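You operate a simulated robot arm through the tools that you are given. There is no shell and no other tool. Be economical: measure what you need, move in short steps, check, and stop when the job is done.

You run a simulated two-armed robot. Do the job below in one go: nothing can be reset, and whatever is moved stays where it is left.

JOB
Rub the chalk marks off the grey piece with the chalk sponge.
Fine: stand the purple weight on the piece first so that it stays; put the sponge back, then the weight in the white box. What is to be rubbed or washed off counts as gone when no trace of it is left.
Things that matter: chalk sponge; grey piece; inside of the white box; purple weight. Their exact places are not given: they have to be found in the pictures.

Only the result counts: the job must be done as asked and must still hold three seconds after the hand-in. Knocking over, shifting, dropping, spilling or breaking anything else fails it.

ROBOT AND FRAMES
Two 6-joint arms with two-finger grippers on one trunk, on a base that drives. Base frame: it is fixed to the floor where the robot stands at the start and does not move with it; the origin is under the middle of the robot, x ahead of it, y to its left, z up; the surface under the hand at the start is at about z = 780. Units: mm, degrees, N and s.
The left shoulder is at the start at [61, 143, 900], the right one opposite. With the tool pointing down near the work surface each hand reaches from about 320 to 720 mm from the robot's upright axis, wherever it stands, measured 20 degrees to its own side. Places, roughly: grey piece (10x16x3 cm) [500, -100, 800]; inside of the white box [700, 100, 800]. Payload 2.45 kg a hand.
The TCP of each hand is the grasp point between the finger pads, 26 mm short of the fingertips. In the tool frame z runs along the fingers and y along their closing line. Largest opening 96 mm; the body of the gripper starts 69 mm behind the TCP.
Orientation is that of the tool frame in the base frame, as a unit quaternion [w, x, y, z]. With the fingers straight down and closing along the base's y, the tool's x points along the base's -x, its y along +y and its z along -z.

CONTROLS
- The arms move only by the tool send_rows. It takes "left_commands", "right_commands" or both (then of equal length, played together; a hand with none holds still); each is a list that holds one entry, the list of rows, each a list of 7 numbers: the shift along the base's x, y, z in mm, then the turn, a rotation vector about the base's x, y, z in degrees, then the opening, from 0 (shut) to 1 (fully open). In form: [[[dx, dy, dz, wx, wy, wz, claw], ...]]. A call has 1 to 20 rows; each row is the pose to reach, as a shift and turn from the pose commanded when the call began. A row lasts 0.2 s, in which the tool goes at most 50 mm and 8.6 degrees; a call with a longer step from one row to the next is refused whole, and so is a gripper value outside its range. Where a pose cannot be reached the arm comes as near as it can. A force on the tool above 40 N (or 10 N above the force at the start of the call, whichever is more), or a blocked arm, ends the call early, and 0.2 s more pass. Each finger halts on what it meets, pressing with about 24 N; the grip force reading is that of the motor and also rises with nothing between the fingers. The clock runs only during rows and for 0.2 s after the last one: add rows that repeat a pose to give the fingers time. The reply holds the time, the measured pose of the TCP, the force on the tool along the base axes, the opening and the grip force, in the units named above and with some noise, with the torque about the TCP (base axes, N m) and any sound that the robot's microphone picked up.
- Cameras (640 x 400 px; columns grow to the right, rows downward): "scene" is now at [142.9, -14.8, 1508.5]; the picture's right is [-0.20, -0.98, 0.00], its down [-0.70, 0.14, -0.70] and it looks along [0.69, -0.14, -0.71] (base axes); focal length 273 px, centre (320, 200). "left" rides on the left gripper at [82, -3, -98] in its tool frame; the picture's right is [0.04, 1.00, 0.00], its down [-0.73, 0.03, -0.68] and it looks along [-0.68, 0.03, 0.73] (tool axes); focal length 256 px, centre (320, 200). "right" rides on the right gripper at [81, 3, -98] in its tool frame; the picture's right is [-0.04, 1.00, 0.00], its down [-0.73, -0.03, -0.68] and it looks along [-0.68, -0.03, 0.73] (tool axes); focal length 256 px, centre (320, 200).
- capture(camera): a new picture of that camera. No time passes.
- slide_trunk(by): slides the trunk up (or, below 0, down) by that many mm; the arms and the scene camera ride with it, the base frame stays. It gives what a move gives, with no picture.
- base_move(legs): drives the robot by 1 to 6 legs, each [ahead, turn to the left] in mm and degrees, along the robot's own axes; the way and the turn of a leg run together, so that a leg with both is an arc; at most 1500 mm and 180 degrees a leg. The arms and the cameras ride along, it lands a little off, and it stops where it bumps. It gives what a move gives.
- turn_head(pan, tilt): turns the head with the scene camera to pan (to the left, within 86 degrees either way) and tilt (down, from -29 to 69), counted from straight ahead of the robot. It gives what a move gives.
- point_at(camera, pixels): for up to 12 pixels [column, row] of the newest picture of that camera ("zoom" is the newest enlarged one), the place [x, y, z] in the base frame of the surface seen there, good to about 2 mm. No time passes.
- close_up(camera, box): a new picture of the part [left, top, right, bottom] of that camera's present view, enlarged. No time passes.
- hand_in(): hands the job in; it is judged then, once.

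Work in short steps. Measure before you move; look again where a grasp or a placing could have gone wrong, and mend it. You have 80 turns and 62 pictures in all, those below and enlarged ones among them. Open the grippers and draw the arms clear of the work before you hand the job in, unless the task says otherwise; then end with one line.

The tools are called after "Call:" by a JSON object that holds its "name" and its "arguments". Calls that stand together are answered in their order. send_rows: Moves the arms, as the interface text tells. Its arguments: {"type":"object","properties":{"left_commands":{"type":"array"},"right_commands":{"type":"array"}},"required":[]} The other tools are called the same way: slide_trunk (by) slides the trunk up or down; base_move (legs) drives the base; turn_head (pan, tilt) turns the head that bears the scene camera; capture (camera) takes a picture; point_at (camera, pixels) gives the place of the surface under pixels of a picture; close_up (camera, box) takes an enlarged picture of a part of a camera's view; hand_in () hands the job in.

At the start:

```text
clock: 0.0
left_tcp_pos: [586.4, 175.5, 1086.9]
left_tool_rot: [0.0, -0.001, 1.0, -0.001]
left_contact_force: [0.5, 0.7, 0.0]
left_moment: [0.01, -0.01, 0.0]
left_opening: 96.2
left_finger_force: 0.0
right_tcp_pos: [499.0, -347.4, 1122.9]
right_tool_rot: [0.001, -0.002, 1.0, 0.0]
right_contact_force: [0.3, 0.3, -0.6]
right_moment: [0.01, 0.01, 0.0]
right_opening: 95.9
right_finger_force: 0.1
trunk travel left (down, up): [-525.0, 65.0]
robot x, y, heading: [2.0, 1.6, -0.0]
head pan, tilt: [-11.7, 45.6]
```

scene: 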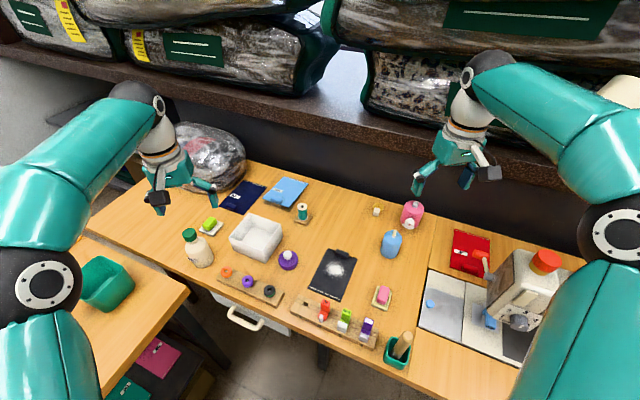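
right: 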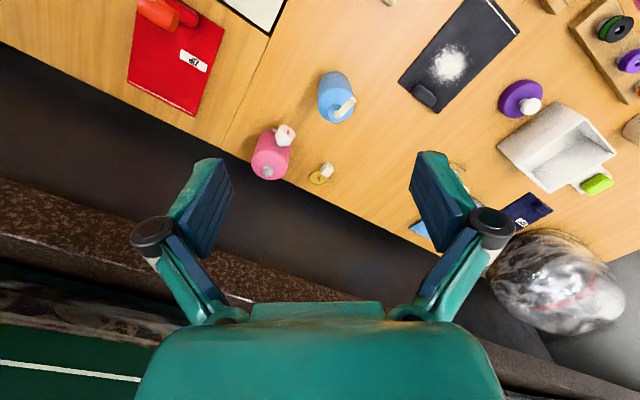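
left: 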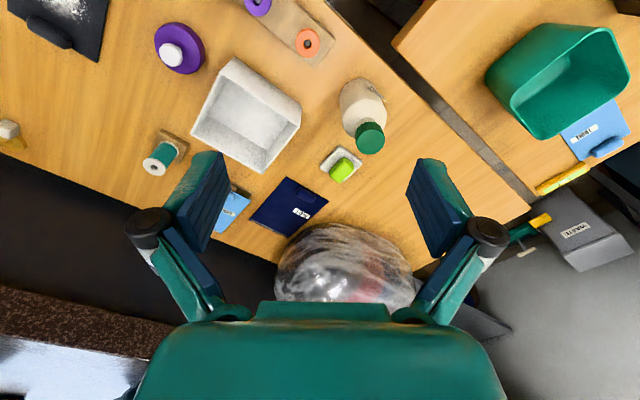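

The scene shows the grey piece near (333,273), the purple weight at (288,260), the white box at (256,236), and possible sponges at (382,296) and (210,226). I'll enlarge these to identify them.

Call:
{"name": "close_up", "arguments": {"camera": "scene", "box": [280, 190, 440, 370]}}

Call:
{"name": "close_up", "arguments": {"camera": "scene", "box": [170, 170, 330, 310]}}

```text
2.22 times, centred on (360, 280) of scene
```

zoom: 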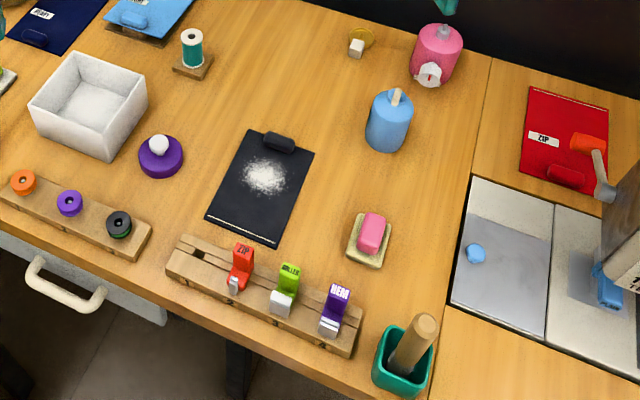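

```text
2.86 times, centred on (250, 240) of scene
```

zoom: 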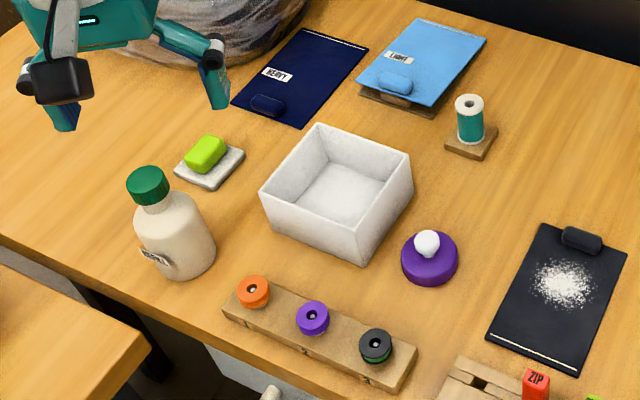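

Two similar blocks on dishes: green at about (210,226), pink at (382,296), plus blue bits at (431,304). I enlarge more to tell them apart.

Call:
{"name": "close_up", "arguments": {"camera": "scene", "box": [362, 280, 402, 310]}}

Call:
{"name": "close_up", "arguments": {"camera": "scene", "box": [190, 210, 230, 240]}}

Call:
{"name": "close_up", "arguments": {"camera": "scene", "box": [410, 220, 570, 370]}}

```text
13.33 times, centred on (382, 295) of scene
```

zoom: 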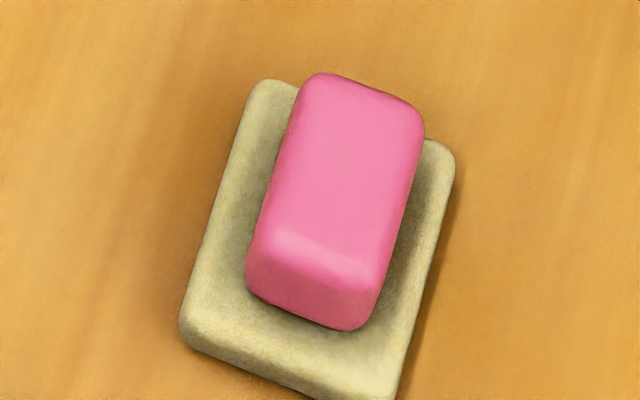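

```text
13.33 times, centred on (210, 225) of scene
```

zoom: 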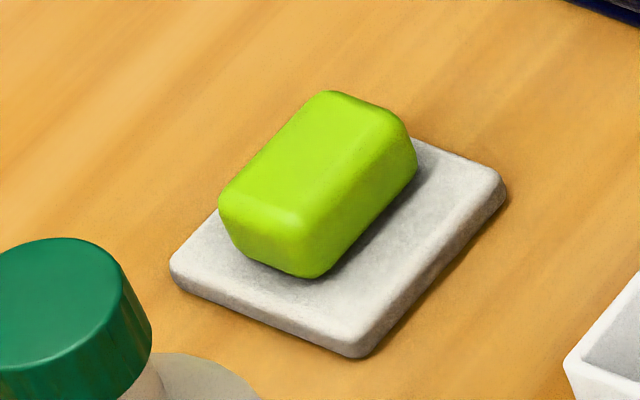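

```text
2.67 times, centred on (490, 295) of scene
```

zoom: 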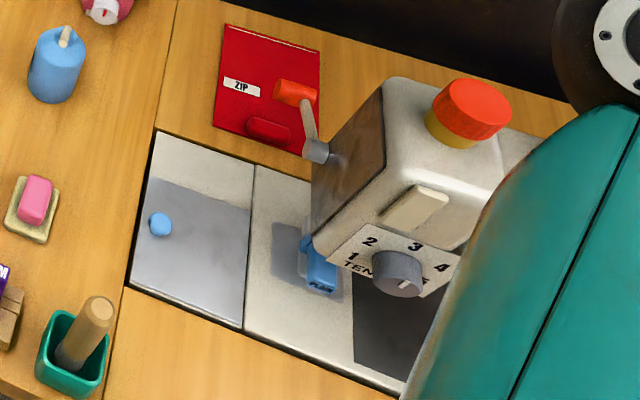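

Pink and green blocks can't be told apart yet. I look around for labels or hints.

Call:
{"name": "turn_head", "arguments": {"pan": 40, "tilt": 45}}

Call:
{"name": "capture", "arguments": {"camera": "scene"}}

Call:
{"name": "turn_head", "arguments": {"pan": -50, "tilt": 45}}

Call:
{"name": "capture", "arguments": {"camera": "scene"}}

Call:
{"name": "turn_head", "arguments": {"pan": 0, "tilt": 60}}

Call:
{"name": "capture", "arguments": {"camera": "scene"}}

```text
clock: 1.2
left_tcp_pos: [585.8, 175.4, 1088.6]
left_tool_rot: [0.001, -0.002, 1.0, 0.0]
left_contact_force: [0.2, 0.4, 0.1]
left_moment: [-0.04, 0.02, 0.0]
left_opening: 95.8
left_finger_force: 0.1
right_tcp_pos: [498.3, -347.3, 1123.0]
right_tool_rot: [0.0, -0.001, 1.0, -0.001]
right_contact_force: [1.5, 0.1, 0.4]
right_moment: [0.0, -0.02, -0.02]
right_opening: 96.2
right_finger_force: 0.0
trunk travel left (down, up): [-525.0, 65.0]
robot x, y, heading: [1.2, -1.0, 0.0]
head pan, tilt: [40.0, 45.0]
```

```text
53 pictures are left
```

scene: 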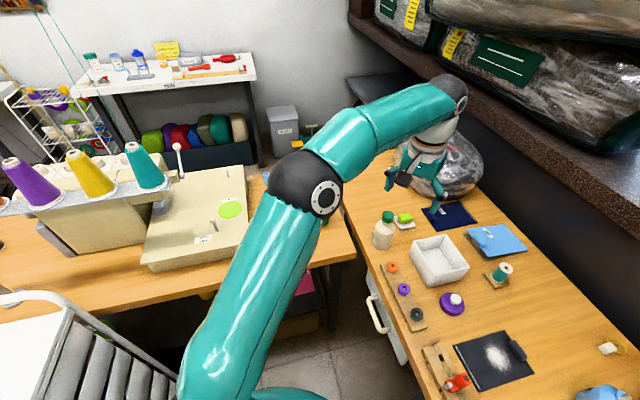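

```text
clock: 2.9
left_tcp_pos: [585.0, 177.1, 1087.7]
left_tool_rot: [0.0, 0.0, 1.0, 0.0]
left_contact_force: [-0.5, 0.1, -0.3]
left_moment: [0.01, -0.03, -0.02]
left_opening: 96.3
left_finger_force: 0.0
right_tcp_pos: [497.5, -346.9, 1123.5]
right_tool_rot: [-0.001, -0.001, 1.0, 0.0]
right_contact_force: [-0.4, -0.1, -0.2]
right_moment: [0.0, -0.02, 0.0]
right_opening: 96.0
right_finger_force: 0.0
trunk travel left (down, up): [-525.0, 65.0]
robot x, y, heading: [-0.4, -1.4, 0.1]
head pan, tilt: [-50.0, 45.0]
```

```text
52 pictures are left
```

scene: 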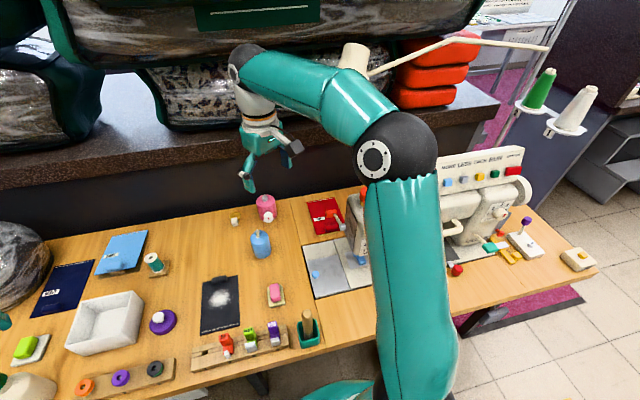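

```text
clock: 4.0
left_tcp_pos: [587.2, 176.6, 1087.8]
left_tool_rot: [-0.001, -0.001, 1.0, 0.0]
left_contact_force: [0.0, 0.2, -0.4]
left_moment: [0.0, 0.01, -0.01]
left_opening: 96.0
left_finger_force: 0.2
right_tcp_pos: [498.5, -346.8, 1123.6]
right_tool_rot: [0.0, -0.002, 1.0, 0.0]
right_contact_force: [0.1, -0.1, 0.0]
right_moment: [0.0, -0.01, -0.01]
right_opening: 95.8
right_finger_force: 0.0
trunk travel left (down, up): [-525.0, 65.0]
robot x, y, heading: [1.8, -2.3, -0.0]
head pan, tilt: [0.0, 60.0]
```

```text
51 pictures are left
```

scene: 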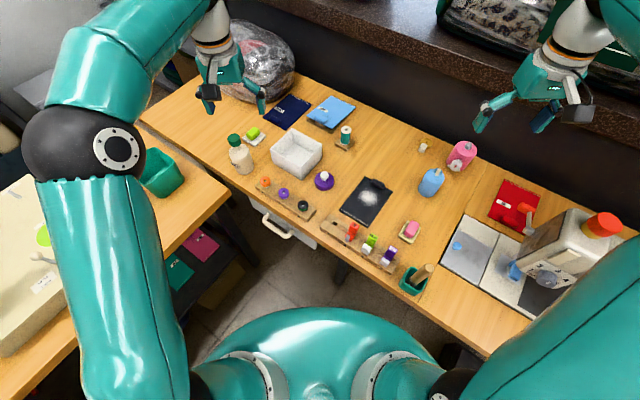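

I look closer at the bottle's label and at the green block from the wrist, and at the pink one from the right wrist.

Call:
{"name": "close_up", "arguments": {"camera": "left", "box": [310, 60, 410, 200]}}

Call:
{"name": "close_up", "arguments": {"camera": "scene", "box": [220, 120, 280, 180]}}

Call:
{"name": "close_up", "arguments": {"camera": "scene", "box": [380, 130, 480, 250]}}

```text
2.86 times, centred on (360, 130) of left
```

zoom: 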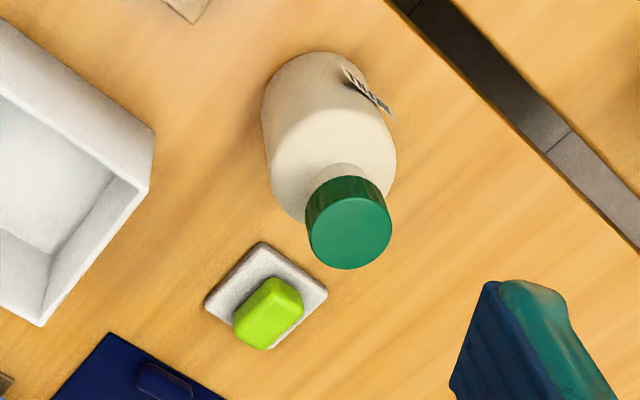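

```text
6.67 times, centred on (250, 150) of scene
```

zoom: 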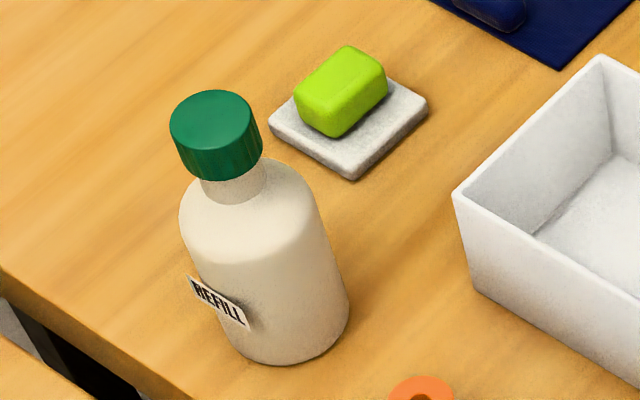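

```text
3.33 times, centred on (430, 190) of scene
```

zoom: 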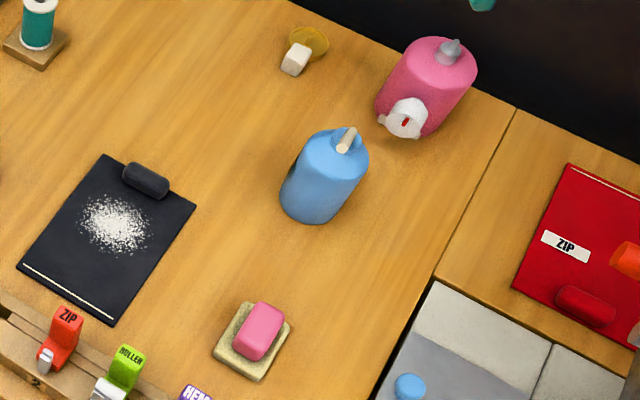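

I measure positions: pink block, dish, green block, weight, box, and grey piece in the newest scene picture (640x400).

Call:
{"name": "capture", "arguments": {"camera": "scene"}}

Call:
{"name": "point_at", "arguments": {"camera": "scene", "pixels": [[411, 226], [403, 238], [254, 132], [258, 143], [324, 173], [318, 184], [298, 155], [368, 199], [372, 180], [392, 185], [348, 206], [371, 225]]}}

```text
47 pictures are left
```

scene: 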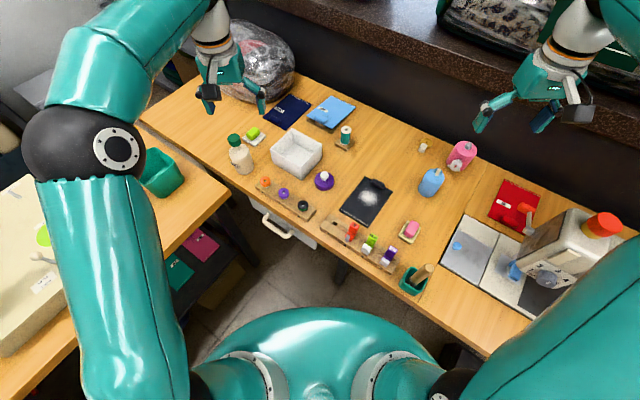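

```text
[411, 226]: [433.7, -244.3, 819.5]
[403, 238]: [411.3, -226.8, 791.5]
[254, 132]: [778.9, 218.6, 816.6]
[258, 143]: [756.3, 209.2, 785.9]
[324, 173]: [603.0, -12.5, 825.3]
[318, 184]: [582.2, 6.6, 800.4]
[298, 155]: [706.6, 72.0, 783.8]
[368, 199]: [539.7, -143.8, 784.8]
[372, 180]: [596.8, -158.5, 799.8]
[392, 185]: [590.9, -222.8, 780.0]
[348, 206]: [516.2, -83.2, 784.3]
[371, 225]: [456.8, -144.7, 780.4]
```

The grey piece lies about x 450–605, y −80…−220. I bring both wrist cameras nearer to the pink and green blocks to identify the sponge.

Call:
{"name": "send_rows", "arguments": {"left_commands": [[[15, 5, -22, 0, 0, 0, 1], [30, 10, -44, 0, 0, 0, 1], [45, 15, -66, 0, 0, 0, 1], [60, 20, -88, 0, 0, 0, 1], [75, 25, -110, 0, 0, 0, 1], [85, 30, -130, 0, 0, 0, 1], [85, 30, -130, 0, 0, 0, 1]]], "right_commands": [[[-28, 17, -28, 0, 0, 0, 1], [-56, 34, -56, 0, 0, 0, 1], [-84, 51, -84, 0, 0, 0, 1], [-112, 68, -112, 0, 0, 0, 1], [-140, 85, -140, 0, 0, 0, 1], [-165, 100, -165, 0, 0, 0, 1], [-165, 100, -165, 0, 0, 0, 1]]]}}

Call:
{"name": "capture", "arguments": {"camera": "left"}}

Call:
{"name": "capture", "arguments": {"camera": "right"}}

```text
clock: 5.6
left_tcp_pos: [669.0, 206.3, 958.9]
left_tool_rot: [0.0, -0.001, 1.0, 0.0]
left_contact_force: [-0.2, 0.1, 0.1]
left_moment: [-0.03, 0.0, 0.02]
left_opening: 96.0
left_finger_force: 0.1
right_tcp_pos: [331.5, -249.1, 960.0]
right_tool_rot: [0.001, -0.001, 1.0, 0.0]
right_contact_force: [-0.1, 0.4, 0.3]
right_moment: [0.0, 0.0, -0.01]
right_opening: 95.9
right_finger_force: 0.1
trunk travel left (down, up): [-525.0, 65.0]
robot x, y, heading: [-5.1, 1.8, 0.1]
head pan, tilt: [0.0, 60.0]
```

```text
46 pictures are left
```

left: 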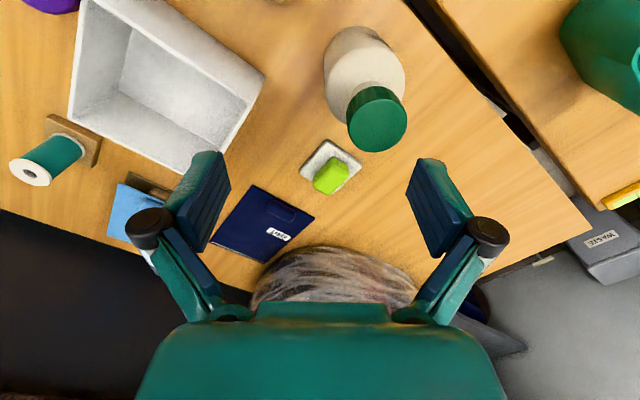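

```text
45 pictures are left
```

right: 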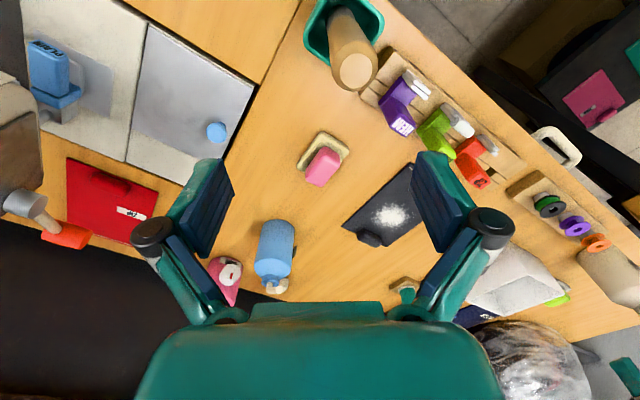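

Both are visible: green at (332,175) left, pink at (322,165) right. I zoom into each.

Call:
{"name": "close_up", "arguments": {"camera": "left", "box": [290, 130, 370, 200]}}

Call:
{"name": "close_up", "arguments": {"camera": "right", "box": [285, 120, 365, 190]}}

```text
5.71 times, centred on (330, 165) of left
```

zoom: 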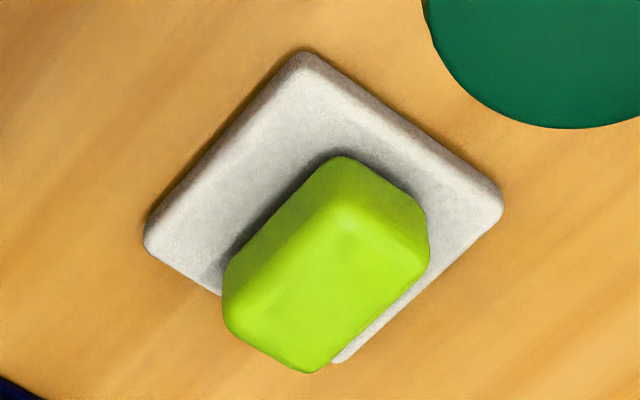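

```text
5.71 times, centred on (325, 155) of right
```

zoom: 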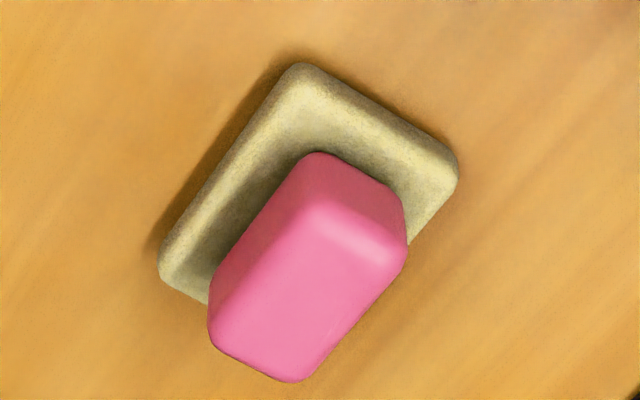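

I zoom in to the limit on both surfaces to compare texture (porous versus smooth).

Call:
{"name": "close_up", "arguments": {"camera": "left", "box": [316, 155, 346, 195]}}

Call:
{"name": "close_up", "arguments": {"camera": "right", "box": [308, 145, 338, 189]}}

```text
10.00 times, centred on (331, 175) of left
```

zoom: 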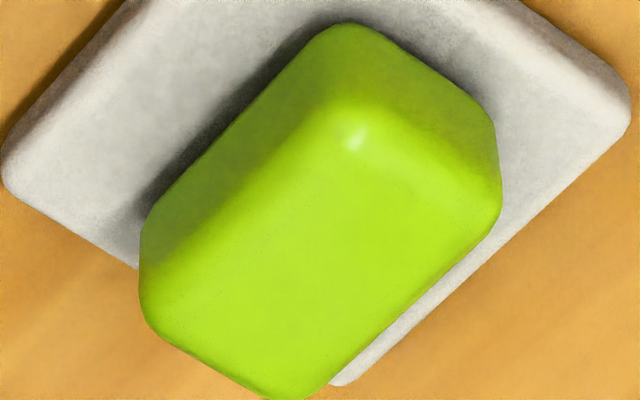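

```text
9.09 times, centred on (323, 167) of right
```

zoom: 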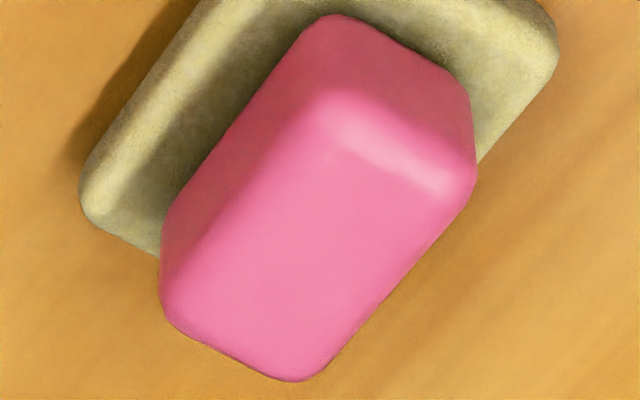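

Both are the same kind of block; the dishes differ (white, chalk-like, against yellowish). I'll check undersides later; now I measure the piece and weight in an enlarged scene view.

Call:
{"name": "close_up", "arguments": {"camera": "scene", "box": [290, 160, 430, 247]}}

```text
4.57 times, centred on (360, 204) of scene
```

zoom: 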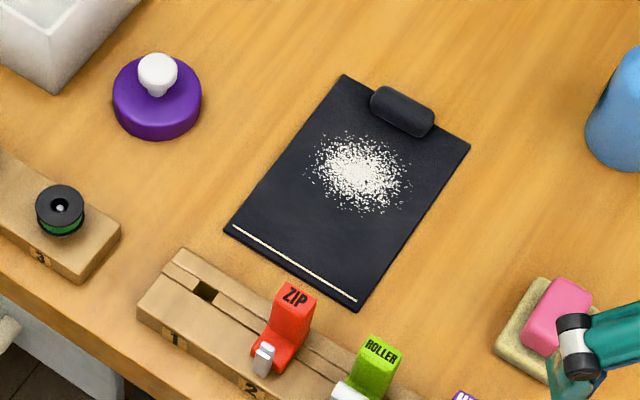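

I measure piece corners, chalk extents, weight base edges and knob.

Call:
{"name": "point_at", "arguments": {"camera": "zoom", "pixels": [[344, 77], [468, 148], [357, 308], [226, 230], [358, 170], [308, 165], [410, 180], [350, 130], [372, 214], [402, 110]]}}

Call:
{"name": "point_at", "arguments": {"camera": "zoom", "pixels": [[157, 65], [157, 90], [125, 95], [190, 98], [157, 108], [157, 135], [115, 100], [200, 100], [157, 125], [140, 75], [175, 75], [157, 55]]}}

Call:
{"name": "close_up", "arguments": {"camera": "scene", "box": [305, 165, 345, 195]}}

```text
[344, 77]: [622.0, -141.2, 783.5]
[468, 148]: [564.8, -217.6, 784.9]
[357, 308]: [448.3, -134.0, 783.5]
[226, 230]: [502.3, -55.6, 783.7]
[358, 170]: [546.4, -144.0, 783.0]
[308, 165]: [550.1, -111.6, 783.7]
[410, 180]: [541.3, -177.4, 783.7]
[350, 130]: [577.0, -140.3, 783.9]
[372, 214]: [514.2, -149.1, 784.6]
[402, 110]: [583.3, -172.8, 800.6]
```

```text
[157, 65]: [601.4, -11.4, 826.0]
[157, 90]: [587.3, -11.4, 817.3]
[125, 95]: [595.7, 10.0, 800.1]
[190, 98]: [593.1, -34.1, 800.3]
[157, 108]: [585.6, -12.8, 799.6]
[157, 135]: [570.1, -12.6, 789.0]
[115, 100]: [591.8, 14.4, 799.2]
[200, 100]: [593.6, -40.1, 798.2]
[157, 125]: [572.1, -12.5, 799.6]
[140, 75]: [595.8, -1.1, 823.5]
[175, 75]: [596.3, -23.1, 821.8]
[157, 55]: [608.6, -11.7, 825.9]
```

```text
13.33 times, centred on (325, 180) of scene
```

zoom: 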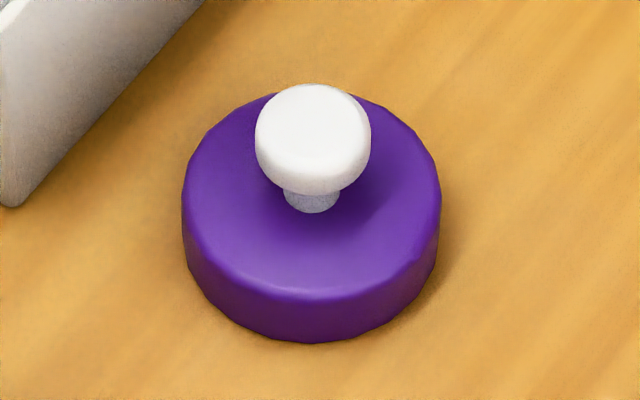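

Weight centre ≈ (598,−12), base radius 28, knob about 24 wide at z 812–826; chalk centre ≈ (546,−144), radius ~35. I move the left hand above the weight.

Call:
{"name": "send_rows", "arguments": {"left_commands": [[[-14, -44, 0, 0, 0, 0, 0.5], [-28, -88, 0, 0, 0, 0, 0.5], [-42, -132, 0, 0, 0, 0, 0.5], [-56, -176, 0, 0, 0, 0, 0.5], [-71, -218, 0, 0, 0, 0, 0.5], [-71, -218, -40, 0, 0, 0, 0.5], [-71, -218, -70, 0, 0, 0, 0.5], [-71, -218, -70, 0, 0, 0, 0.5]]]}}

Call:
{"name": "capture", "arguments": {"camera": "left"}}

```text
clock: 7.4
left_tcp_pos: [600.9, -9.8, 888.3]
left_tool_rot: [0.0, -0.001, 1.0, 0.0]
left_contact_force: [-0.4, -0.2, 0.1]
left_moment: [-0.02, -0.02, -0.01]
left_opening: 47.9
left_finger_force: 0.1
right_tcp_pos: [333.0, -248.6, 959.7]
right_tool_rot: [0.0, -0.001, 1.0, 0.001]
right_contact_force: [0.2, -0.8, -0.3]
right_moment: [0.0, -0.03, -0.01]
right_opening: 95.9
right_finger_force: 0.0
trunk travel left (down, up): [-525.0, 65.0]
robot x, y, heading: [0.2, 2.0, 0.1]
head pan, tilt: [0.0, 60.0]
```

```text
38 pictures are left
```

left: 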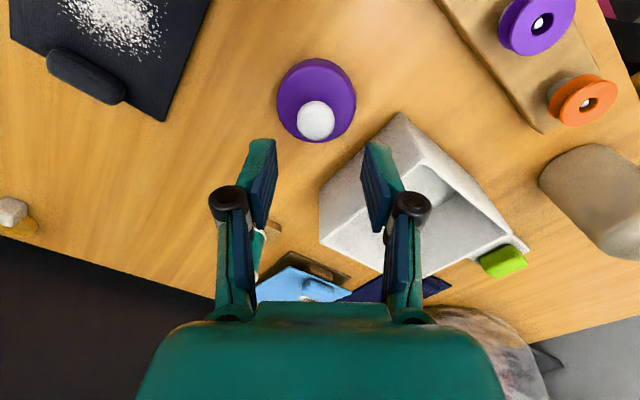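

The weight is centred below the gap at (316,110). I check its knob and the neighbouring box rim positions before descending.

Call:
{"name": "point_at", "arguments": {"camera": "left", "pixels": [[316, 120], [300, 120], [332, 120], [401, 114], [325, 200], [527, 250], [280, 100], [355, 100], [316, 62], [420, 275], [440, 190]]}}

```text
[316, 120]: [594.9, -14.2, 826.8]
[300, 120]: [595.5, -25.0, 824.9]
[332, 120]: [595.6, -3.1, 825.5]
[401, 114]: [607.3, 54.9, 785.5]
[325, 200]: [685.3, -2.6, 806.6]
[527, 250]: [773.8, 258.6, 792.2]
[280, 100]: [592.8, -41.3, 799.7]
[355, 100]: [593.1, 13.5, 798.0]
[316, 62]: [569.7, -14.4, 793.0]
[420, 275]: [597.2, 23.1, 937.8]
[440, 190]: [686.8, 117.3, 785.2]
```

Knob centre ≈ (598,−14). I shift slightly, descend to TCP ≈ 830 and close.

Call:
{"name": "send_rows", "arguments": {"left_commands": [[[-2, -4, -20, 0, 0, 0, 0.5], [-2, -4, -40, 0, 0, 0, 0.5], [-2, -4, -58, 0, 0, 0, 0.5], [-2, -4, -58, 0, 0, 0, 0.3], [-2, -4, -58, 0, 0, 0, 0.0], [-2, -4, -58, 0, 0, 0, 0.0], [-2, -4, -58, 0, 0, 0, 0.0]]]}}

Call:
{"name": "capture", "arguments": {"camera": "left"}}

```text
clock: 9.0
left_tcp_pos: [596.9, -16.2, 830.1]
left_tool_rot: [0.0, -0.001, 1.0, 0.0]
left_contact_force: [0.0, 0.1, -0.4]
left_moment: [-0.02, 0.01, -0.02]
left_opening: 24.6
left_finger_force: 24.2
right_tcp_pos: [333.3, -249.9, 959.3]
right_tool_rot: [0.0, -0.001, 1.0, 0.0]
right_contact_force: [-0.3, 0.4, -0.3]
right_moment: [-0.02, -0.03, 0.01]
right_opening: 95.7
right_finger_force: 0.0
trunk travel left (down, up): [-525.0, 65.0]
robot x, y, heading: [1.8, 1.2, 0.0]
head pan, tilt: [0.0, 60.0]
```

```text
37 pictures are left
```

left: 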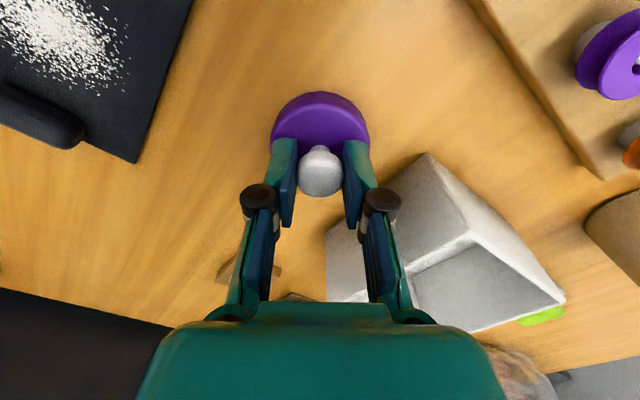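

Grip holds at 24.6 mm. I lift and carry the weight towards the piece's near-left corner, (506,−84), clear of the chalk, stopping above it.

Call:
{"name": "send_rows", "arguments": {"left_commands": [[[0, 0, 25, 0, 0, 0, 0], [0, 0, 50, 0, 0, 0, 0], [-25, -19, 50, 0, 0, 0, 0], [-50, -38, 50, 0, 0, 0, 0], [-75, -57, 50, 0, 0, 0, 0], [-92, -70, 50, 0, 0, 0, 0], [-92, -70, 30, 0, 0, 0, 0], [-92, -70, 15, 0, 0, 0, 0], [-92, -70, 15, 0, 0, 0, 0]]]}}

Call:
{"name": "capture", "arguments": {"camera": "left"}}

```text
clock: 11.0
left_tcp_pos: [505.2, -85.0, 846.2]
left_tool_rot: [0.0, -0.001, 1.0, 0.0]
left_contact_force: [-0.5, -0.3, -0.7]
left_moment: [0.01, -0.01, -0.01]
left_opening: 0.4
left_finger_force: 24.0
right_tcp_pos: [332.4, -248.2, 959.5]
right_tool_rot: [0.001, -0.001, 1.0, 0.0]
right_contact_force: [-0.2, 0.3, -0.5]
right_moment: [0.0, 0.01, -0.01]
right_opening: 95.8
right_finger_force: 0.1
trunk travel left (down, up): [-525.0, 65.0]
robot x, y, heading: [0.5, 3.5, -0.0]
head pan, tilt: [0.0, 60.0]
```

```text
36 pictures are left
```

left: 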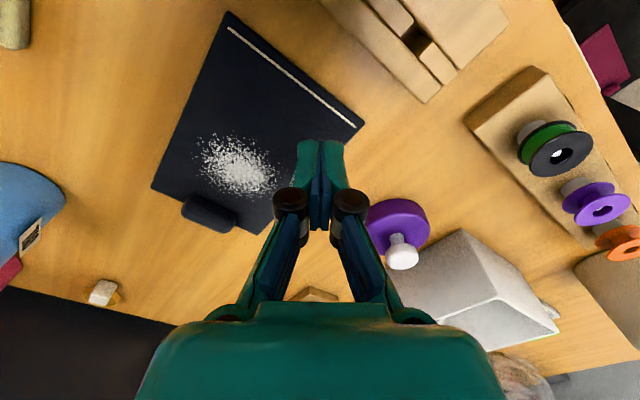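

The knob slipped out and the weight stayed standing near its old place. I raise, and measure where it and the rack and box are, planning to grip its disc instead.

Call:
{"name": "send_rows", "arguments": {"left_commands": [[[20, 20, 40, 0, 0, 0, 0.4], [50, 40, 70, 0, 0, 0, 0.9], [80, 60, 70, 0, 0, 0, 0.9], [90, 70, 70, 0, 0, 0, 0.9], [90, 70, 70, 0, 0, 0, 0.9]]]}}

Call:
{"name": "close_up", "arguments": {"camera": "scene", "box": [260, 130, 420, 240]}}

Call:
{"name": "capture", "arguments": {"camera": "left"}}

```text
clock: 12.2
left_tcp_pos: [596.1, -14.7, 916.0]
left_tool_rot: [-0.001, -0.001, 1.0, 0.0]
left_contact_force: [0.5, -0.6, 0.1]
left_moment: [-0.03, 0.01, 0.0]
left_opening: 86.3
left_finger_force: 0.0
right_tcp_pos: [333.2, -249.3, 959.4]
right_tool_rot: [0.0, -0.001, 1.0, 0.0]
right_contact_force: [0.0, 0.9, -1.0]
right_moment: [0.01, -0.04, -0.02]
right_opening: 96.1
right_finger_force: 0.2
trunk travel left (down, up): [-525.0, 65.0]
robot x, y, heading: [1.1, -0.8, 0.3]
head pan, tilt: [0.0, 60.0]
```

```text
3.64 times, centred on (340, 185) of scene
```

zoom: 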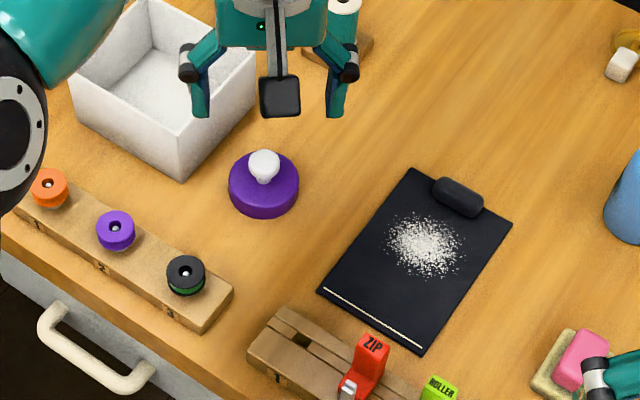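

```text
34 pictures are left
```

left: 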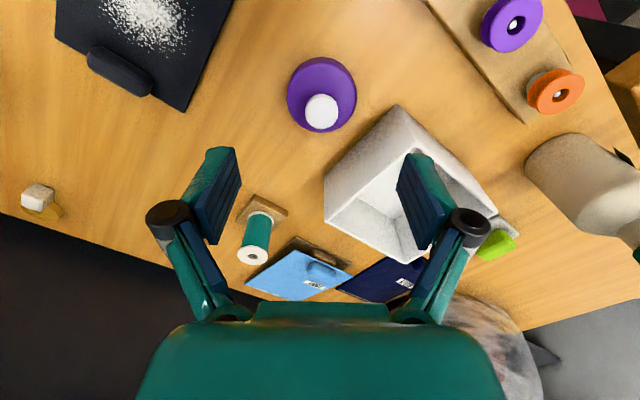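

The weight still stands; I measure its new position, the box rim, box inside and rack.

Call:
{"name": "point_at", "arguments": {"camera": "zoom", "pixels": [[229, 186], [298, 186], [264, 217], [265, 158], [264, 200], [180, 130], [180, 178], [257, 110], [72, 72], [150, 90], [292, 308], [228, 295]]}}

Call:
{"name": "point_at", "arguments": {"camera": "left", "pixels": [[321, 112], [289, 95], [356, 95], [322, 60], [398, 106], [396, 140], [326, 195], [350, 235], [330, 225], [375, 220], [304, 108], [338, 108]]}}

```text
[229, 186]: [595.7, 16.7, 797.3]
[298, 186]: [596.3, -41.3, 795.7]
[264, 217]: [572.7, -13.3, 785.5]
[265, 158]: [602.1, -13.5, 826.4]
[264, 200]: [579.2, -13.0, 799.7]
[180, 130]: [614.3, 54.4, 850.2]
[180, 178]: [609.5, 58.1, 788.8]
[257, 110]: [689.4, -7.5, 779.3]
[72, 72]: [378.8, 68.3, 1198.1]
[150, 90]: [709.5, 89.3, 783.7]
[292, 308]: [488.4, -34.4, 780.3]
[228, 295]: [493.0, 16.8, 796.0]
```

```text
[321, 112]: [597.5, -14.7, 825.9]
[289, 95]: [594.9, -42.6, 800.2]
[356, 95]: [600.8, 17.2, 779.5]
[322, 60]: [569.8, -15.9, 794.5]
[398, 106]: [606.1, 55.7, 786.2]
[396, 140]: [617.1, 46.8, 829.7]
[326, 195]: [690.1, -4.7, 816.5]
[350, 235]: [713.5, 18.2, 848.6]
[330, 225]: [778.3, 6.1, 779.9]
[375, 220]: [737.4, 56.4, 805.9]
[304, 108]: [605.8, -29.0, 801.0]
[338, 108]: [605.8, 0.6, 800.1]
```

Weight centre ≈ (599,−14), radius 29, still upright. I descend around the disc (tips just above the table) and close, then make a small test lift.

Call:
{"name": "send_rows", "arguments": {"left_commands": [[[3, 1, -40, 0, 0, 0, 0.88], [3, 1, -80, 0, 0, 0, 0.88], [3, 1, -105, 0, 0, 0, 0.88], [3, 1, -106, 0, 0, 0, 0.6], [3, 1, -106, 0, 0, 0, 0.4], [3, 1, -106, 0, 0, 0, 0.4], [3, 1, -106, 0, 0, 0, 0.4], [3, 1, -100, 0, 0, 0, 0.4], [3, 1, -85, 0, 0, 0, 0.4], [3, 1, -85, 0, 0, 0, 0.4]]]}}

Call:
{"name": "capture", "arguments": {"camera": "left"}}

```text
clock: 14.4
left_tcp_pos: [599.6, -14.2, 830.3]
left_tool_rot: [0.0, -0.001, 1.0, 0.0]
left_contact_force: [-0.2, -0.1, -1.6]
left_moment: [0.02, -0.01, 0.01]
left_opening: 58.3
left_finger_force: 24.0
right_tcp_pos: [332.2, -249.1, 958.8]
right_tool_rot: [-0.001, -0.001, 1.0, 0.001]
right_contact_force: [-0.1, -0.8, 1.1]
right_moment: [0.0, 0.01, 0.02]
right_opening: 96.0
right_finger_force: 0.0
trunk travel left (down, up): [-525.0, 65.0]
robot x, y, heading: [-1.5, -1.1, 0.2]
head pan, tilt: [0.0, 60.0]
```

```text
33 pictures are left
```

left: 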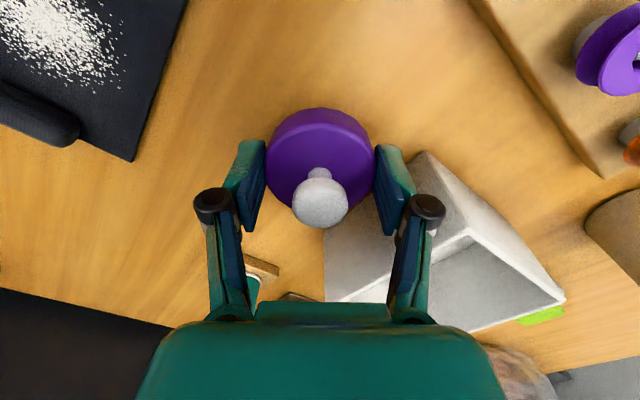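

The disc is held (58.3 mm) and lifted. I raise further, turn −35° so the fingers close across the piece's width, clear of the rack, and move over (505,−84).

Call:
{"name": "send_rows", "arguments": {"left_commands": [[[0, 0, 25, 0, 0, 0, 0.4], [-15, -10, 25, 0, 0, -5, 0.4], [-35, -25, 25, 0, 0, -13, 0.4], [-55, -40, 25, 0, 0, -21, 0.4], [-75, -55, 25, 0, 0, -29, 0.4], [-94, -70, 25, 0, 0, -35, 0.4], [-94, -70, 10, 0, 0, -35, 0.4], [-94, -70, -4, 0, 0, -35, 0.4], [-94, -70, -4, 0, 0, -35, 0.4]]]}}

Call:
{"name": "capture", "arguments": {"camera": "left"}}

Call:
{"name": "close_up", "arguments": {"camera": "scene", "box": [290, 150, 430, 250]}}

```text
clock: 16.4
left_tcp_pos: [505.6, -83.7, 826.3]
left_tool_rot: [0.0, 0.3, 0.954, 0.0]
left_contact_force: [-0.8, 0.1, -3.5]
left_moment: [0.0, 0.03, 0.02]
left_opening: 58.0
left_finger_force: 24.3
right_tcp_pos: [332.1, -248.9, 960.4]
right_tool_rot: [0.001, -0.001, 1.0, 0.0]
right_contact_force: [-0.3, -0.4, 0.7]
right_moment: [0.02, 0.05, 0.03]
right_opening: 95.9
right_finger_force: 0.2
trunk travel left (down, up): [-525.0, 65.0]
robot x, y, heading: [-5.2, -1.5, 0.2]
head pan, tilt: [0.0, 60.0]
```

```text
32 pictures are left
```

left: 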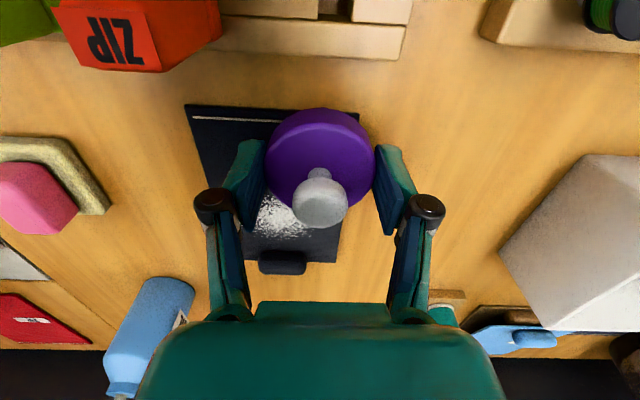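

```text
4.00 times, centred on (360, 200) of scene
```

zoom: 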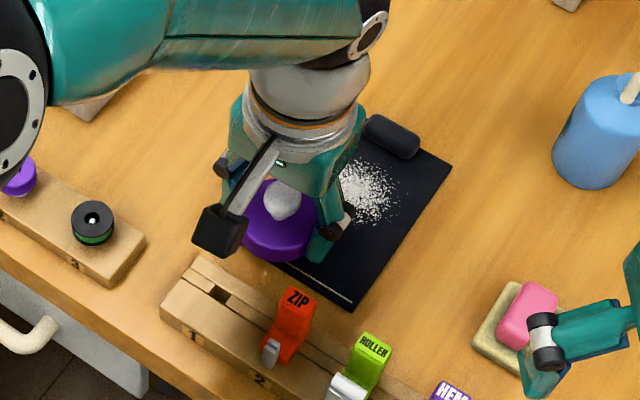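

Placement lines up with the near-left corner. I lower 12 mm, release, and lift clear.

Call:
{"name": "send_rows", "arguments": {"left_commands": [[[0, 0, -8, 0, 0, 0, 0.4], [0, 0, -12, 0, 0, 0, 0.4], [0, 0, -12, 0, 0, 0, 0.4], [0, 0, -12, 0, 0, 0, 0.75], [0, 0, -12, 0, 0, 0, 0.8], [0, 0, -12, 0, 0, 0, 0.8], [0, 0, 20, 0, 0, 0, 0.8], [0, 0, 60, 0, 0, 0, 0.8], [30, 40, 90, 0, 0, 8, 0.8], [60, 80, 110, 0, 0, 16, 0.8], [90, 120, 130, 0, 0, 24, 0.8], [120, 160, 140, 0, 0, 32, 0.8], [130, 200, 140, 0, 0, 35, 0.8]]]}}

Call:
{"name": "capture", "arguments": {"camera": "left"}}

Call:
{"name": "close_up", "arguments": {"camera": "scene", "box": [290, 150, 430, 250]}}

```text
refused: row 9 steps farther than a row can; nothing moved
```

```text
30 pictures are left
```

left: 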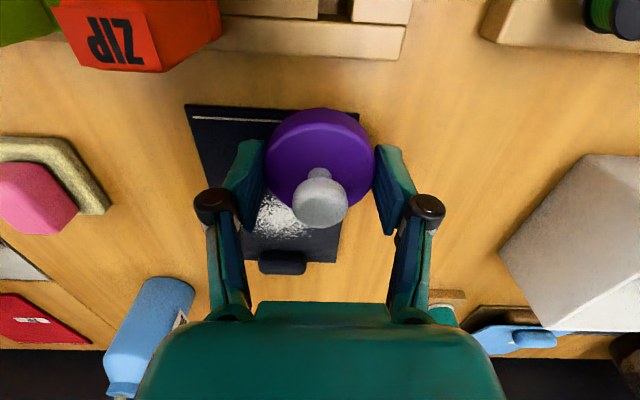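

```text
4.00 times, centred on (360, 200) of scene
```

zoom: 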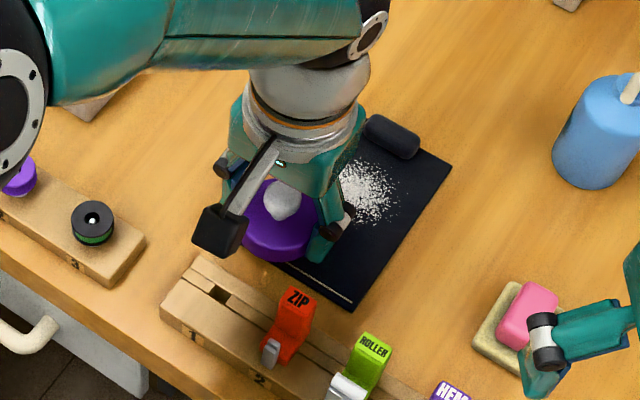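

One row stepped too far; I resend with smaller steps.

Call:
{"name": "send_rows", "arguments": {"left_commands": [[[0, 0, -8, 0, 0, 0, 0.4], [0, 0, -12, 0, 0, 0, 0.4], [0, 0, -12, 0, 0, 0, 0.4], [0, 0, -12, 0, 0, 0, 0.75], [0, 0, -12, 0, 0, 0, 0.8], [0, 0, -12, 0, 0, 0, 0.8], [0, 0, 20, 0, 0, 0, 0.8], [0, 0, 60, 0, 0, 0, 0.8], [20, 25, 85, 0, 0, 8, 0.8], [40, 60, 105, 0, 0, 16, 0.8], [60, 95, 120, 0, 0, 24, 0.8], [80, 135, 130, 0, 0, 32, 0.8], [100, 175, 130, 0, 0, 35, 0.8]]]}}

Call:
{"name": "close_up", "arguments": {"camera": "scene", "box": [290, 150, 430, 250]}}

```text
clock: 19.2
left_tcp_pos: [606.2, 92.0, 954.8]
left_tool_rot: [-0.001, -0.001, 1.0, -0.001]
left_contact_force: [0.8, 0.9, 0.2]
left_moment: [0.02, -0.03, -0.01]
left_opening: 76.7
left_finger_force: 0.1
right_tcp_pos: [332.8, -248.0, 958.3]
right_tool_rot: [-0.001, -0.001, 1.0, 0.0]
right_contact_force: [1.2, 0.3, -0.6]
right_moment: [0.0, 0.02, -0.01]
right_opening: 95.8
right_finger_force: 0.0
trunk travel left (down, up): [-525.0, 65.0]
robot x, y, heading: [-1.1, -3.0, -0.0]
head pan, tilt: [0.0, 60.0]
```

```text
4.00 times, centred on (360, 200) of scene
```

zoom: 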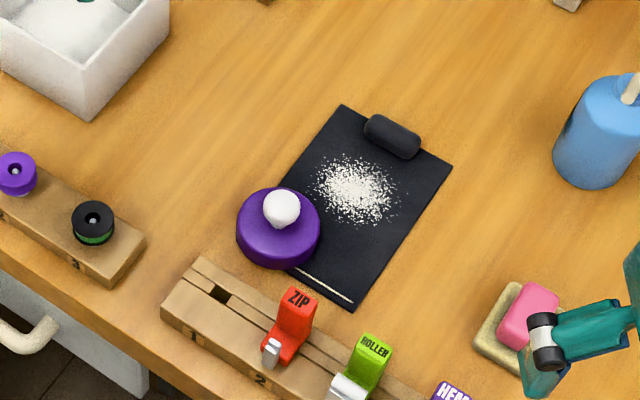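

The weight stands well and the chalk is fully visible. Now I measure the pink block in the right camera for a pick-and-inspect.

Call:
{"name": "point_at", "arguments": {"camera": "right", "pixels": [[325, 158], [338, 165], [321, 184], [308, 178], [323, 171], [331, 175], [314, 165], [305, 166], [321, 137], [345, 153], [322, 148]]}}

Call:
{"name": "point_at", "arguments": {"camera": "left", "pixels": [[320, 150], [320, 250]]}}

```text
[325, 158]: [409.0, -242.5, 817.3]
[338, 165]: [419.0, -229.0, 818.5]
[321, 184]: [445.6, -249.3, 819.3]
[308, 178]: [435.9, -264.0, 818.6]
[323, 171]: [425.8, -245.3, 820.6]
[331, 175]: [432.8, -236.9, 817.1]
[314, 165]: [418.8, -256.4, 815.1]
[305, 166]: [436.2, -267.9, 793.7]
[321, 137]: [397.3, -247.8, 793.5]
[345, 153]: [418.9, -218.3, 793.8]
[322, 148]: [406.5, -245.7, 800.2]
```

```text
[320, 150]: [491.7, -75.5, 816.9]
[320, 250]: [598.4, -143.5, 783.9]
```

Pink block top centre ≈ (427,−246,820), long axis along (0.79,−0.61). I check the heights of nearby stick and rack clips and the blue bottle before approaching.

Call:
{"name": "capture", "arguments": {"camera": "scene"}}

Call:
{"name": "point_at", "arguments": {"camera": "scene", "pixels": [[429, 268], [424, 272], [416, 271], [388, 252], [412, 226], [432, 174], [425, 285]]}}

```text
27 pictures are left
```

scene: 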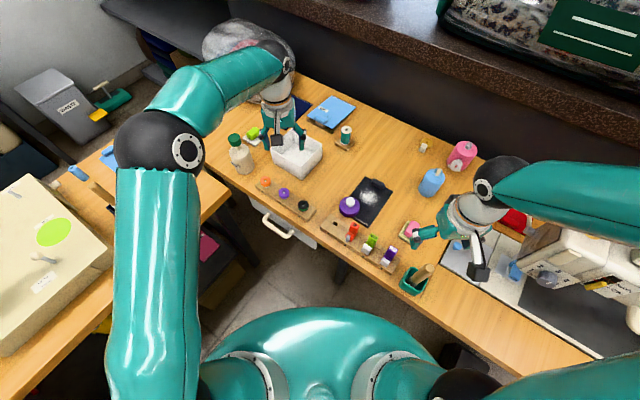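

```text
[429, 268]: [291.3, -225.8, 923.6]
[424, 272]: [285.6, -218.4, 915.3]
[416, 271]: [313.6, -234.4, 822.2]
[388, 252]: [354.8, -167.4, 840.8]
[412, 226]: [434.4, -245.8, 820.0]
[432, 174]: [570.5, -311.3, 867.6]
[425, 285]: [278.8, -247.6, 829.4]
```

The stick top (291,−226,924) is clear. I yaw the right hand −38° above the pink block at z≈860 and look.

Call:
{"name": "send_rows", "arguments": {"right_commands": [[[20, 0, 0, 0, 0, -8, 0.65], [45, 0, 0, 0, 0, -16, 0.65], [70, 1, -10, 0, 0, -24, 0.65], [90, 2, -40, 0, 0, -32, 0.65], [95, 2, -75, 0, 0, -38, 0.65], [95, 2, -95, 0, 0, -38, 0.65], [95, 2, -95, 0, 0, -38, 0.65]]]}}

Call:
{"name": "capture", "arguments": {"camera": "right"}}

```text
clock: 20.8
left_tcp_pos: [605.0, 92.0, 955.7]
left_tool_rot: [0.0, -0.001, 1.0, 0.001]
left_contact_force: [1.0, 0.7, 0.9]
left_moment: [-0.01, -0.01, 0.01]
left_opening: 76.7
left_finger_force: 0.1
right_tcp_pos: [428.4, -244.4, 863.8]
right_tool_rot: [0.0, 0.325, 0.946, 0.0]
right_contact_force: [0.1, 0.0, -0.1]
right_moment: [0.0, -0.01, 0.01]
right_opening: 62.5
right_finger_force: 0.0
trunk travel left (down, up): [-525.0, 65.0]
robot x, y, heading: [0.4, -0.1, 0.1]
head pan, tilt: [0.0, 60.0]
```

```text
26 pictures are left
```

right: 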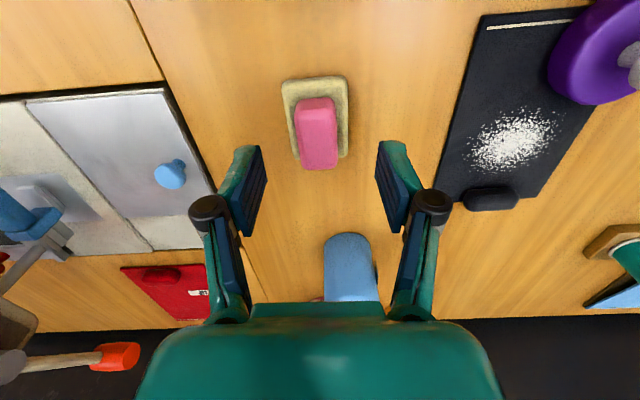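

Well aligned (block at (317,133)). I measure its top centre and zoom once for residue cues from this near view.

Call:
{"name": "point_at", "arguments": {"camera": "right", "pixels": [[314, 110], [318, 135], [320, 164], [299, 137], [336, 137], [300, 90], [318, 92], [343, 84], [288, 150]]}}

Call:
{"name": "close_up", "arguments": {"camera": "right", "box": [276, 65, 366, 180]}}

```text
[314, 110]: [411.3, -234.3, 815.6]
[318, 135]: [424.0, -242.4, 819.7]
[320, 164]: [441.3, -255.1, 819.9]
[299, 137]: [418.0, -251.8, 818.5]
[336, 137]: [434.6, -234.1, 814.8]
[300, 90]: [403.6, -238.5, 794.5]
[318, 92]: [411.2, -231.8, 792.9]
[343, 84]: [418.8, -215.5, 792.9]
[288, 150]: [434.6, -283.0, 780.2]
```

```text
3.48 times, centred on (321, 122) of right
```

zoom: 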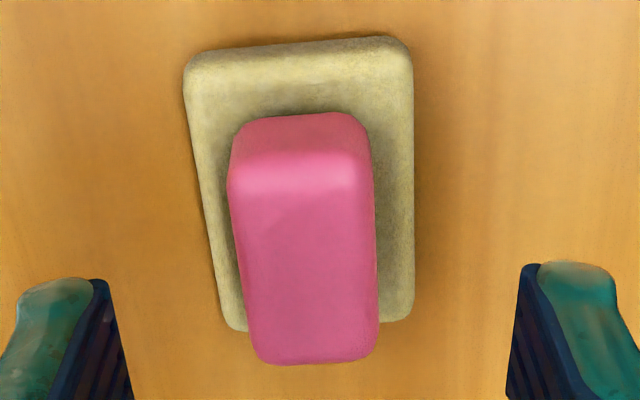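

Block centre ≈ (428,−244), under the TCP. I descend to z≈822, grip, lift 60 mm, and look.

Call:
{"name": "send_rows", "arguments": {"right_commands": [[[0, 0, -20, 0, 0, 0, 0.65], [0, 0, -41, 0, 0, 0, 0.65], [0, 0, -41, 0, 0, 0, 0.3], [0, 0, -41, 0, 0, 0, 0.1], [0, 0, -41, 0, 0, 0, 0.1], [0, 0, -41, 0, 0, 0, 0.1], [0, 0, -30, 0, 0, 0, 0.1], [0, 0, 10, 0, 0, 0, 0.1], [0, 0, 45, 0, 0, 0, 0.1], [0, 0, 45, 0, 0, 0, 0.1]]]}}

Call:
{"name": "capture", "arguments": {"camera": "right"}}

```text
clock: 23.0
left_tcp_pos: [605.3, 92.3, 954.9]
left_tool_rot: [0.0, -0.001, 1.0, 0.0]
left_contact_force: [0.1, 0.1, -0.6]
left_moment: [-0.02, 0.0, 0.04]
left_opening: 76.8
left_finger_force: 0.1
right_tcp_pos: [428.2, -245.4, 911.2]
right_tool_rot: [-0.001, 0.325, 0.946, 0.0]
right_contact_force: [-0.6, -0.1, -0.4]
right_moment: [0.01, -0.03, -0.01]
right_opening: 24.9
right_finger_force: 24.1
trunk travel left (down, up): [-525.0, 65.0]
robot x, y, heading: [-1.9, -1.7, -0.1]
head pan, tilt: [0.0, 60.0]
```

```text
24 pictures are left
```

right: 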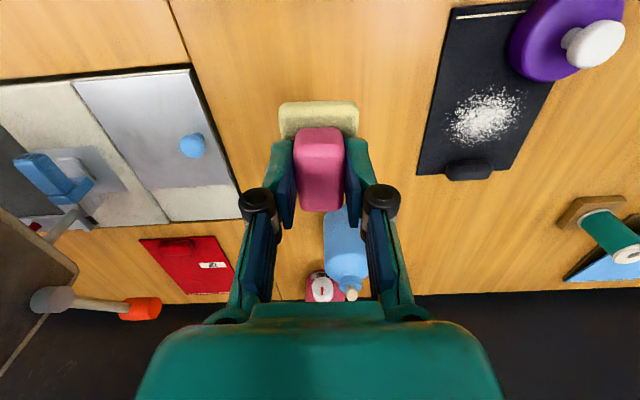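

The pink block is held (24.9 mm). I raise it toward the head camera and tilt its underside to the camera to look for chalk; the head turns to it too.

Call:
{"name": "send_rows", "arguments": {"right_commands": [[[0, 0, 40, 0, 0, 0, 0.1], [0, 0, 80, 5, 6, 0, 0.1], [0, 0, 120, 10, 12, 0, 0.1], [0, 0, 160, 15, 18, 0, 0.1], [0, 0, 200, 20, 24, 0, 0.1], [0, 0, 240, 25, 30, 0, 0.1], [0, 0, 280, 30, 36, 0, 0.1], [0, 0, 320, 34, 41, 0, 0.1], [0, 0, 360, 38, 46, 0, 0.1], [0, 0, 390, 38, 46, 0, 0.1], [0, 0, 390, 38, 46, 0, 0.1]]]}}

Call:
{"name": "turn_head", "arguments": {"pan": -25, "tilt": 45}}

Call:
{"name": "capture", "arguments": {"camera": "scene"}}

```text
clock: 25.4
left_tcp_pos: [604.0, 91.5, 957.7]
left_tool_rot: [0.0, -0.001, 1.0, 0.0]
left_contact_force: [-0.2, 0.3, -0.3]
left_moment: [0.02, -0.04, 0.0]
left_opening: 76.5
left_finger_force: 0.1
right_tcp_pos: [354.6, -157.1, 1165.3]
right_tool_rot: [-0.466, 0.283, 0.82, 0.176]
right_contact_force: [-0.2, -0.4, -0.2]
right_moment: [0.01, -0.02, -0.01]
right_opening: 24.9
right_finger_force: 24.3
right hand out of reach, approached as far as the arm can: row 6, 7, 8, 9, 10, 11
trunk travel left (down, up): [-525.0, 65.0]
robot x, y, heading: [-1.5, -1.2, 0.3]
head pan, tilt: [0.0, 60.0]
```

```text
clock: 26.3
left_tcp_pos: [605.2, 91.7, 956.8]
left_tool_rot: [0.0, -0.002, 1.0, 0.0]
left_contact_force: [0.4, 0.5, -0.1]
left_moment: [-0.01, 0.0, -0.03]
left_opening: 77.1
left_finger_force: 0.1
right_tcp_pos: [354.5, -156.9, 1165.1]
right_tool_rot: [-0.466, 0.283, 0.82, 0.176]
right_contact_force: [0.1, 0.8, -1.1]
right_moment: [-0.03, -0.03, 0.03]
right_opening: 24.8
right_finger_force: 23.8
trunk travel left (down, up): [-525.0, 65.0]
robot x, y, heading: [-1.6, 0.9, 0.0]
head pan, tilt: [-25.0, 45.0]
```

```text
23 pictures are left
```

scene: 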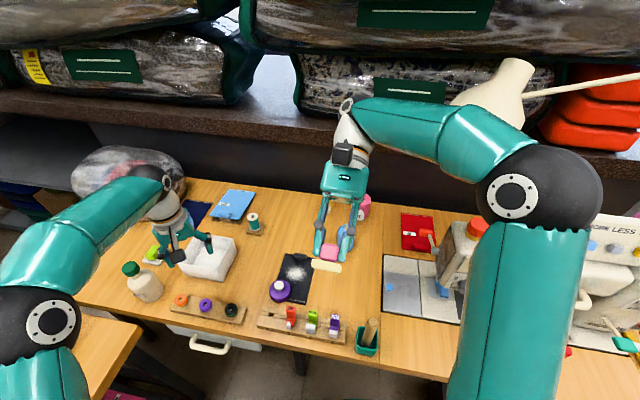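

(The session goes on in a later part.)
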